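You operate a simulated robot arm through the tools that you are given. There is no shell and no other tool. Be economical: measure what you need, move in short steps, check, and stop when the job is done.

Carry out the task below with a simulated robot arm. There is one attempt and no reset: what you move stays moved.

TASK
Fetch the purple sponge and set it on the cream sample tile.

It is judged by the outcome, as a careful person would: the job done as asked, and still so three seconds after it is handed in. It fails if anything else is knocked over, pushed out of place, dropped, spilled or broken.

THE ROBOT
A 6-joint arm with a two-finger parallel gripper, fixed in place. Base frame: the origin is at the foot of the arm, x ahead of it, y to its left, z up; the work surface is at about z = 800. Units: mm, rad, N and s.
With the tool pointing down near the work surface it reaches from about 260 to 680 mm from the base axis. Its first joint turns from -1.152 to 1.152 rad. Payload 2.9 kg.
The TCP is the grasp point between the finger pads, 30 mm short of the fingertips. In the tool frame z runs along the fingers and y along their closing line. The gripper opens to 110 mm. The fingers are 20 mm wide and 10 mm thick; the gripper's body (48 by 112 mm) begins 55 mm behind the TCP.
Orientation is told as [roll, pitch, yaw] about the base's x, y, z axes, in that order, counted from this pose: with the fingers straight down and closing along the base's y, the tool's x points along the base's -x, its y along +y and its z along -z.

THE INTERFACE
- The arm moves only by the tool arm_command. Its argument "motion" is a list of rows, each an object of numbers (a shift or turn left out is 0, a gripper value left out holds the last): "ax", "ay", "az": the turn, a rotation vector about the base's x, y, z in rad; "tx", "ty", "tz": the shift along the base's x, y, z in mm; "claw": the closure, from 0 (fully open) to 1 (shut). In form: [{"ax": .., "ay": .., "az": .., "tx": .., "ty": .., "tz": .., "claw": ..}, ...]. A call has 1 to 12 rows; each row shifts and turns the commanded pose from where the row before left it. Rows are played at 5 a second. More than 50 mm and 0.15 rad between two rows, or a gripper value outside its range, and nothing of the call is played. Where a pose cannot be reached the arm comes as near as it can. A force on the tool above 40 N (or 10 N above the force at the start of the call, whichever is more), or a blocked arm, ends the call early, and 0.2 s more pass. Each finger travels about 108 mm/s and halts on what it meets, pressing with about 22 N; the grip force reading is that of the motor and also rises with nothing between the fingers. The clock runs only during rows and for 0.2 s after the last one: add rows that do not move to give the fingers time. The reply holds the time, the measured pose of the TCP, the force on the tool along the base axes, the opening and the grip force, in the units named above and with some noise.
- Cameras (640 x 400 px; columns grow to the right, rows downward): "scene" is fixed at [91.4, 480.7, 1356.8]; the picture's right is [-0.24, -0.97, 0.00], its down [-0.79, 0.19, -0.58] and it looks along [0.56, -0.14, -0.81] (base axes); focal length 342 px, centre (320, 200). "wrist" rides on the gripper at [-36, 0, -57] in the tool frame; the picture's right is [0.00, -1.00, 0.00], its down [0.97, 0.00, -0.24] and it looks along [0.24, 0.00, 0.97] (tool axes); focal length 218 px, centre (320, 200).
- get_image(camera): a new picture of that camera. It takes no simulated time.
- pixel_to_xyz(camera, pixels): for up to 12 pixels [column, row] of the newest picture of that camera ("zoom" is the newest enlarged one), the place [x, y, z] in the base frame of the surface seen there, good to about 2 mm. It takes no simulated time.
- inspect(camera, box): a new picture of the part [left, top, right, bottom] of that camera's present view, enlarged. It takes no simulated time.
- finish_job(): hands the job in; it is judged then, once.

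Go step by step. Measure first, check grasps and placings, and put right what went wrong. The budget is 60 turns and 20 pictures, counting those below and the enlarged ones. Unless the task says otherwise, let go and move clear before handing in, and close with one line.

The tools are called after "Emit:" as a command line: name --argument value ..., lists and objects as JSON in quotes. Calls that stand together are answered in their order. arm_command: Moves the arm, as the interface text tells. Its arguments: {"type":"object","properties":{"motion":{"type":"array","items":{"type":"object","properties":{"ax":{"type":"number"},"ay":{"type":"number"},"az":{"type":"number"},"tx":{"type":"number"},"ty":{"type":"number"},"tz":{"type":"number"},"claw":{"type":"number"}}}}},"required":["motion"]} The other tools are called the same way: get_image (camera) takes a picture; pixel_to_xyz (camera, pixels) gives the place of the surface under pixels of a picture; inspect (camera, box) takes an enlarged picture of a part of a camera's view; finish_job () hands the job in.

At the start:

```text
time: 0.0
ee_pos: [257.7, 324.7, 1085.1]
orientation: [0.001, 0.001, -0.001]
contact_force: [-0.3, -0.7, -1.2]
finger_gap: 110.1
finger_force: 0.0
```

scene: 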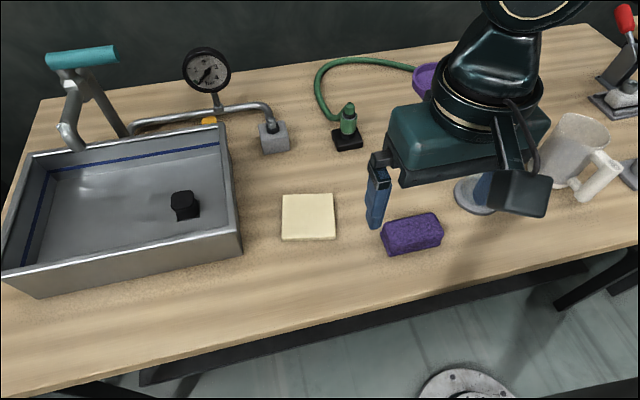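
wrist: 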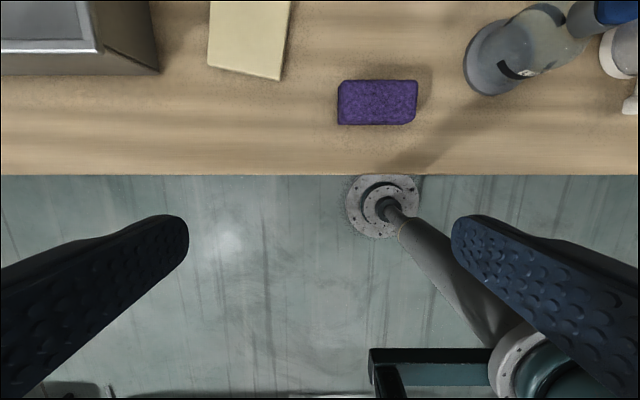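

The purple sponge is near scene pixel (412,233) and the cream tile near (308,217). I'll measure both first.

Emit:
pixel_to_xyz --camera "scene" --pixels '[[381, 230], [433, 213], [443, 232], [389, 253], [412, 228], [283, 195], [334, 194], [335, 239], [281, 240], [308, 217], [340, 260]]'

Emit:
pixel_to_xyz --camera "wrist" --pixels '[[342, 82], [416, 82], [415, 122], [340, 124], [378, 102], [210, 64], [280, 78], [292, 3], [490, 85]]'

Emit:
inspect --camera "scene" --box '[260, 160, 500, 310]'

```text
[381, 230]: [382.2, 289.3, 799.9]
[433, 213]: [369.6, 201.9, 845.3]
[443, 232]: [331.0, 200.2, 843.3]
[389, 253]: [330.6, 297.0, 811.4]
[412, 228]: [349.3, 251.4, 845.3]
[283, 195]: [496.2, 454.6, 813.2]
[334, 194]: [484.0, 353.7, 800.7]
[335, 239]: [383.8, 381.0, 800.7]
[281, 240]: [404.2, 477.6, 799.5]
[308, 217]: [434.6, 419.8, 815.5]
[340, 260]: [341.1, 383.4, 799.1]
```

```text
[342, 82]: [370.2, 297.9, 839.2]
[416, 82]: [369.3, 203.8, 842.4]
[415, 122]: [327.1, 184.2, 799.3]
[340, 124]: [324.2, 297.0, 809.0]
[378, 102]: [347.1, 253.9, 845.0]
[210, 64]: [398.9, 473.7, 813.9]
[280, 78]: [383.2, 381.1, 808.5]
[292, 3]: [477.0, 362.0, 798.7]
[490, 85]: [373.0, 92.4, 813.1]
```

```text
2.67 times, centred on (380, 235) of scene
```

zoom: 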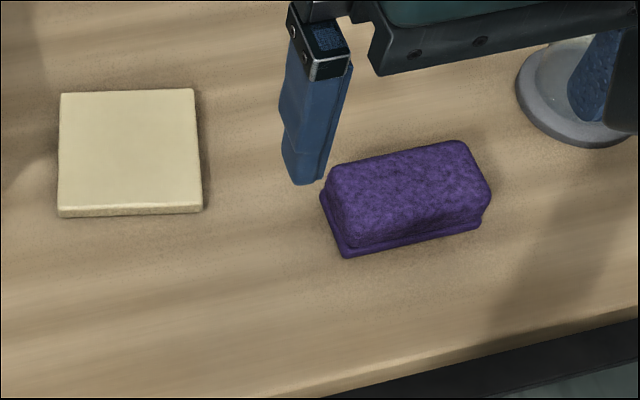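

The sponge spans about x 325–373 and y 200–298, with its top at z 845. The tile is centred near (440, 418) with its top at about 814, turned roughly -0.17 rad. I'll turn the tool 90° so it closes along x, and move above the sponge.

Emit:
arm_command --motion '[{"az": 0.1428, "tx": 8.2, "ty": -6.8, "claw": 0}, {"az": 0.1428, "tx": 8.2, "ty": -6.8}, {"az": 0.1428, "tx": 8.2, "ty": -6.8}, {"az": 0.1428, "tx": 8.2, "ty": -6.8}, {"az": 0.1428, "tx": 8.2, "ty": -6.8}, {"az": 0.1428, "tx": 8.2, "ty": -6.8}, {"az": 0.1428, "tx": 8.2, "ty": -6.8}, {"az": 0.1428, "tx": 8.2, "ty": -6.8}, {"az": 0.1428, "tx": 8.2, "ty": -6.8}, {"az": 0.1428, "tx": 8.2, "ty": -6.8}, {"az": 0.1428, "tx": 8.2, "ty": -6.8}, {}]'

```text
time: 2.6
ee_pos: [347.9, 251.1, 1085.5]
orientation: [0.0, 0.0, 1.573]
contact_force: [0.3, 0.5, -0.2]
finger_gap: 110.2
finger_force: 0.0
```

The tool is above the sponge and turned to 1.573 rad. I'll go down to z ~905 and look.

Emit:
arm_command --motion '[{"tz": -45}, {"tz": -45}, {"tz": -45}, {"tz": -45}, {}]'

Emit:
get_image --camera "wrist"

Emit:
get_image --camera "scene"

```text
time: 3.8
ee_pos: [349.2, 249.8, 901.9]
orientation: [0.001, 0.0, 1.573]
contact_force: [-0.6, -0.1, -1.4]
finger_gap: 110.2
finger_force: 0.0
```

```text
16 pictures are left
```

wrist: 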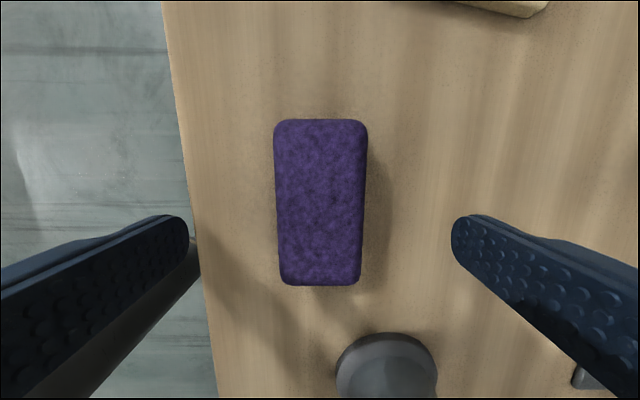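

```text
15 pictures are left
```

scene: 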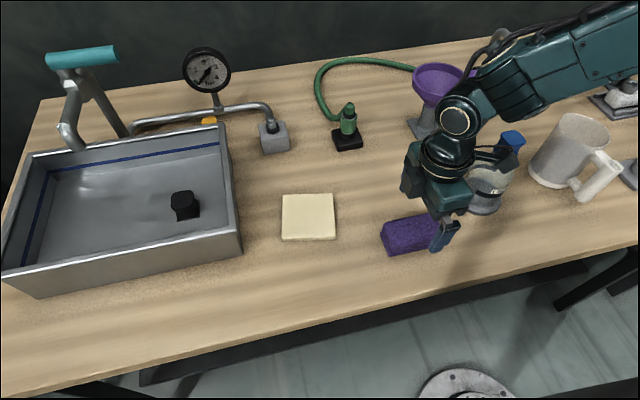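

The sponge sits centred between the open fingers (wrist px 275–367, 120–286). A bottle stands close to the wrist (scene px 510,140), so I'll check the clearances before going lower.

Emit:
pixel_to_xyz --camera "scene" --pixels '[[512, 138], [500, 165], [485, 208], [505, 190], [460, 185], [485, 153], [440, 85], [423, 120], [540, 80], [455, 120], [445, 230]]'

Emit:
pixel_to_xyz --camera "wrist" --pixels '[[276, 200], [284, 200], [358, 200], [365, 200], [322, 124], [322, 280], [322, 205], [375, 220], [385, 350], [388, 390]]'

Emit:
inspect --camera "scene" --box '[370, 80, 610, 270]'

```text
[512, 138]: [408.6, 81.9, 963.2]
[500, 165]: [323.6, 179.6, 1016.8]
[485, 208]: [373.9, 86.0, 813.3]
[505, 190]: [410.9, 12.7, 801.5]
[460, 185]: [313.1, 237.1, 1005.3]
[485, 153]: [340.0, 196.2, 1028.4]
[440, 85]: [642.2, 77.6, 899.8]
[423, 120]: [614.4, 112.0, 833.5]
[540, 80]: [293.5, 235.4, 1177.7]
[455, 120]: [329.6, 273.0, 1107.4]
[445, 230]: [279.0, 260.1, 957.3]
```

```text
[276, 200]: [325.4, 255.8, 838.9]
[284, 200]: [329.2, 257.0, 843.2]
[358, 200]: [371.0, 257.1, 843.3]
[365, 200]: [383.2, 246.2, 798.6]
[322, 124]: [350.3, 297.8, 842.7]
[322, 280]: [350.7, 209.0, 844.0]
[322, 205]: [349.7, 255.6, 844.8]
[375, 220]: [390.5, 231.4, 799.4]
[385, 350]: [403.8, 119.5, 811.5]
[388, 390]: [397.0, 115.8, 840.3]
```

```text
2.11 times, centred on (490, 175) of scene
```

zoom: 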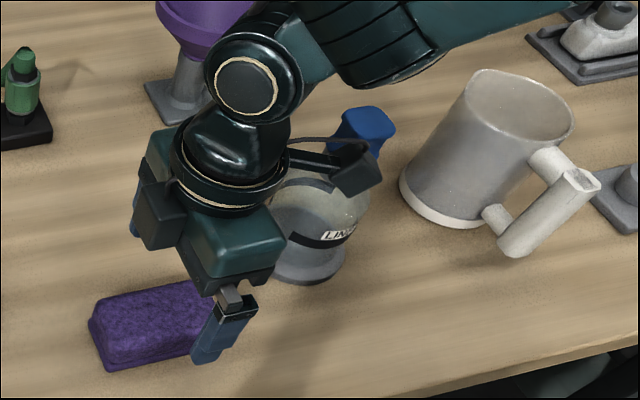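

The bracket on the wrist reaches y ~155 at its lowest, and the bottle stays below y ~120, so going down is safe. The sponge centre is at about (350, 250), so I'll go down to TCP z ~836 and close.

Emit:
arm_command --motion '[{"tz": -25}, {"tz": -25}, {"tz": -16}, {}, {"claw": 0.3}, {"claw": 0.5}, {"claw": 0.7}, {"claw": 0.7}, {}]'

```text
time: 5.8
ee_pos: [348.5, 250.2, 838.6]
orientation: [0.0, 0.0, 1.571]
contact_force: [0.3, 0.5, 0.0]
finger_gap: 51.7
finger_force: 21.7
```

The fingers stopped at 51.7 mm with 21.7 N, which fits the sponge's width. I'll lift it and check.

Emit:
arm_command --motion '[{"tz": 15}, {"tz": 30}, {"tz": 40}, {"tz": 30}, {}]'

Emit:
get_image --camera "wrist"

Emit:
get_image --camera "scene"

```text
time: 7.0
ee_pos: [345.6, 250.4, 951.0]
orientation: [0.0, 0.0, 1.569]
contact_force: [0.8, 0.5, -0.4]
finger_gap: 51.6
finger_force: 21.8
```

```text
13 pictures are left
```

wrist: 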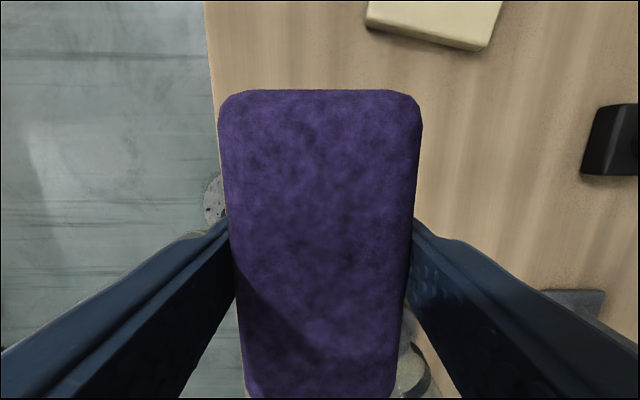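

```text
12 pictures are left
```

scene: 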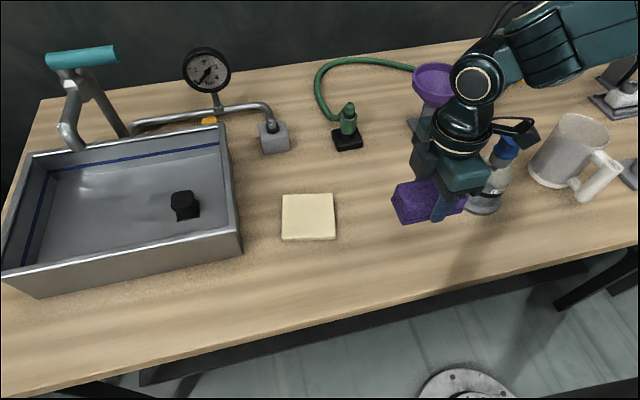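

The sponge is held level, with nothing beneath it and the tile undisturbed. I'll move above the tile centre (440, 418) and turn -0.17 rad to match it.

Emit:
arm_command --motion '[{"tx": 16, "ty": 28, "az": -0.028}, {"tx": 16, "ty": 28, "az": -0.028}, {"tx": 16, "ty": 28, "az": -0.028}, {"tx": 16, "ty": 28, "az": -0.028}, {"tx": 15, "ty": 28, "az": -0.028}, {"tx": 15, "ty": 28, "az": -0.028}, {}, {}]'

Emit:
get_image --camera "wrist"

Emit:
get_image --camera "scene"

```text
time: 8.8
ee_pos: [439.8, 418.8, 951.7]
orientation: [0.001, -0.001, 1.403]
contact_force: [0.8, -0.4, -1.8]
finger_gap: 51.8
finger_force: 21.4
```

```text
11 pictures are left
```

wrist: 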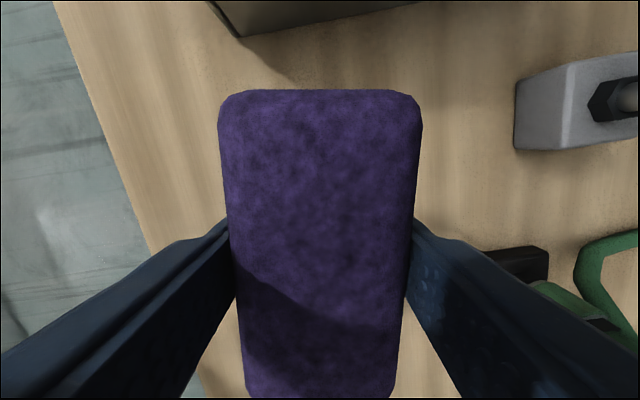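

```text
10 pictures are left
```

scene: 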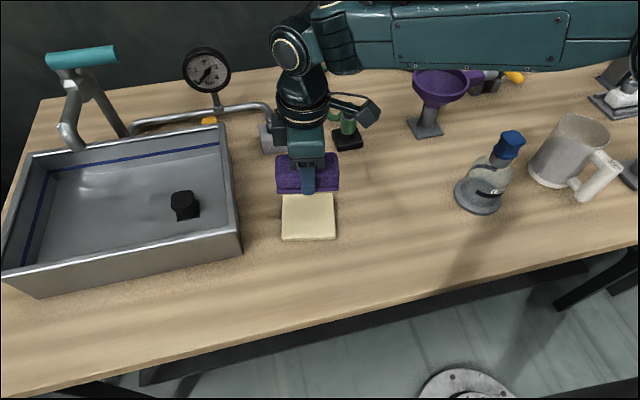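

The sponge is over the tile and lines up with it. I'll check the sink edge and the tile top while going down to z ~870.

Emit:
pixel_to_xyz --camera "scene" --pixels '[[240, 232], [234, 190], [300, 215], [320, 230], [294, 236], [282, 239], [334, 237]]'

Emit:
arm_command --motion '[{"tz": -30}, {"tz": -30}, {"tz": -21}, {}]'

Emit:
inspect --camera "scene" --box '[220, 120, 400, 270]'

```text
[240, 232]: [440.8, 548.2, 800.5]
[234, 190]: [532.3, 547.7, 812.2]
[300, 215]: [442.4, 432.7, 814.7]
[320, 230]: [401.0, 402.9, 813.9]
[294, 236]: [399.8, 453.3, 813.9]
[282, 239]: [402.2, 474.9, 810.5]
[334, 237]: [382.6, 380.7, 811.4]
```

```text
time: 9.8
ee_pos: [441.6, 418.0, 873.0]
orientation: [0.001, -0.001, 1.402]
contact_force: [-1.2, -1.5, -0.7]
finger_gap: 51.3
finger_force: 21.8
```

```text
2.67 times, centred on (310, 195) of scene
```

zoom: 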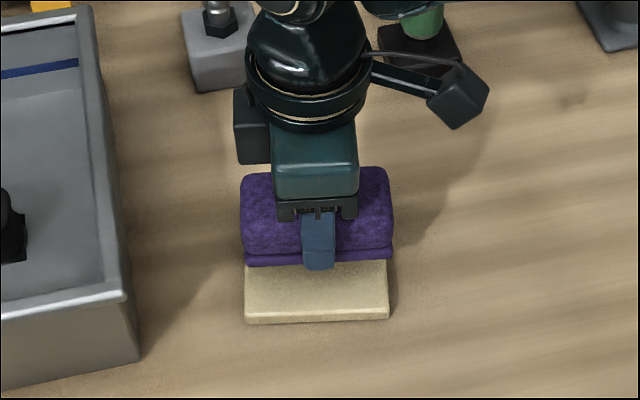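

The sponge is aligned, with the tile top at z ~814.5 and the sink well clear. I'll lower in small steps to TCP ~853.

Emit:
arm_command --motion '[{"tz": -8}, {"tz": -6}, {"tz": -2}, {"tz": -2}, {"tz": -1}, {}]'

```text
time: 11.2
ee_pos: [443.0, 417.4, 853.4]
orientation: [0.001, 0.001, 1.402]
contact_force: [-0.1, -0.1, -0.9]
finger_gap: 51.4
finger_force: 22.2
```

There's no clear contact yet at z 853.4. I'll go down 1 mm more.

Emit:
arm_command --motion '[{"tz": -1}, {}]'

Emit:
inspect --camera "scene" --box '[260, 170, 360, 260]'

```text
time: 11.8
ee_pos: [443.8, 417.7, 853.3]
orientation: [0.0, -0.002, 1.403]
contact_force: [-1.2, -1.7, 3.5]
finger_gap: 51.3
finger_force: 22.1
```

```text
4.44 times, centred on (310, 215) of scene
```

zoom: 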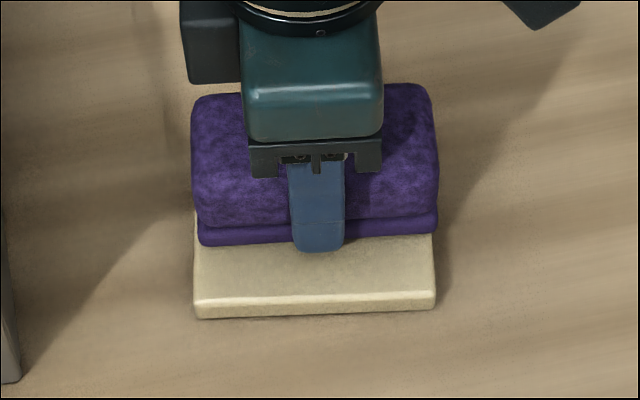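

The force along z rose to +3.5 N, and the sponge is resting on the tile. I'll open partway and lift straight up.

Emit:
arm_command --motion '[{"claw": 0.45}, {"claw": 0.25}, {}, {}, {"tz": 20}, {"tz": 40}, {"tz": 40}, {"tz": 40}, {"tz": 40}, {}]'

Emit:
get_image --camera "scene"

Emit:
get_image --camera "wrist"

```text
time: 14.0
ee_pos: [443.8, 419.2, 1034.1]
orientation: [0.003, 0.0, 1.403]
contact_force: [-0.5, 0.0, -0.2]
finger_gap: 82.6
finger_force: 0.1
```

```text
7 pictures are left
```

scene: 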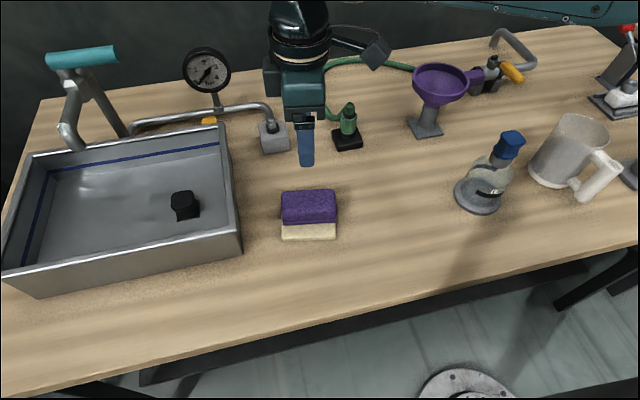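

```text
6 pictures are left
```

wrist: 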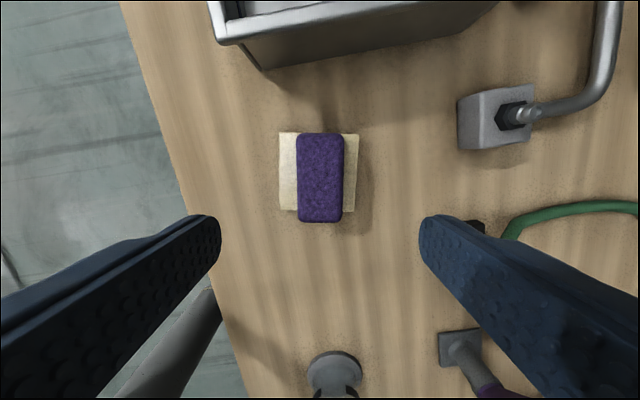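

The sponge lies flat, centred on the tile (scene px 308,210). The gripper is clear and everything else is where it was, so I'm handing in.

Emit:
finish_job

```text
The job is handed in.
```

The purple sponge is resting on the cream sample tile, the gripper is clear, and nothing else was disturbed.
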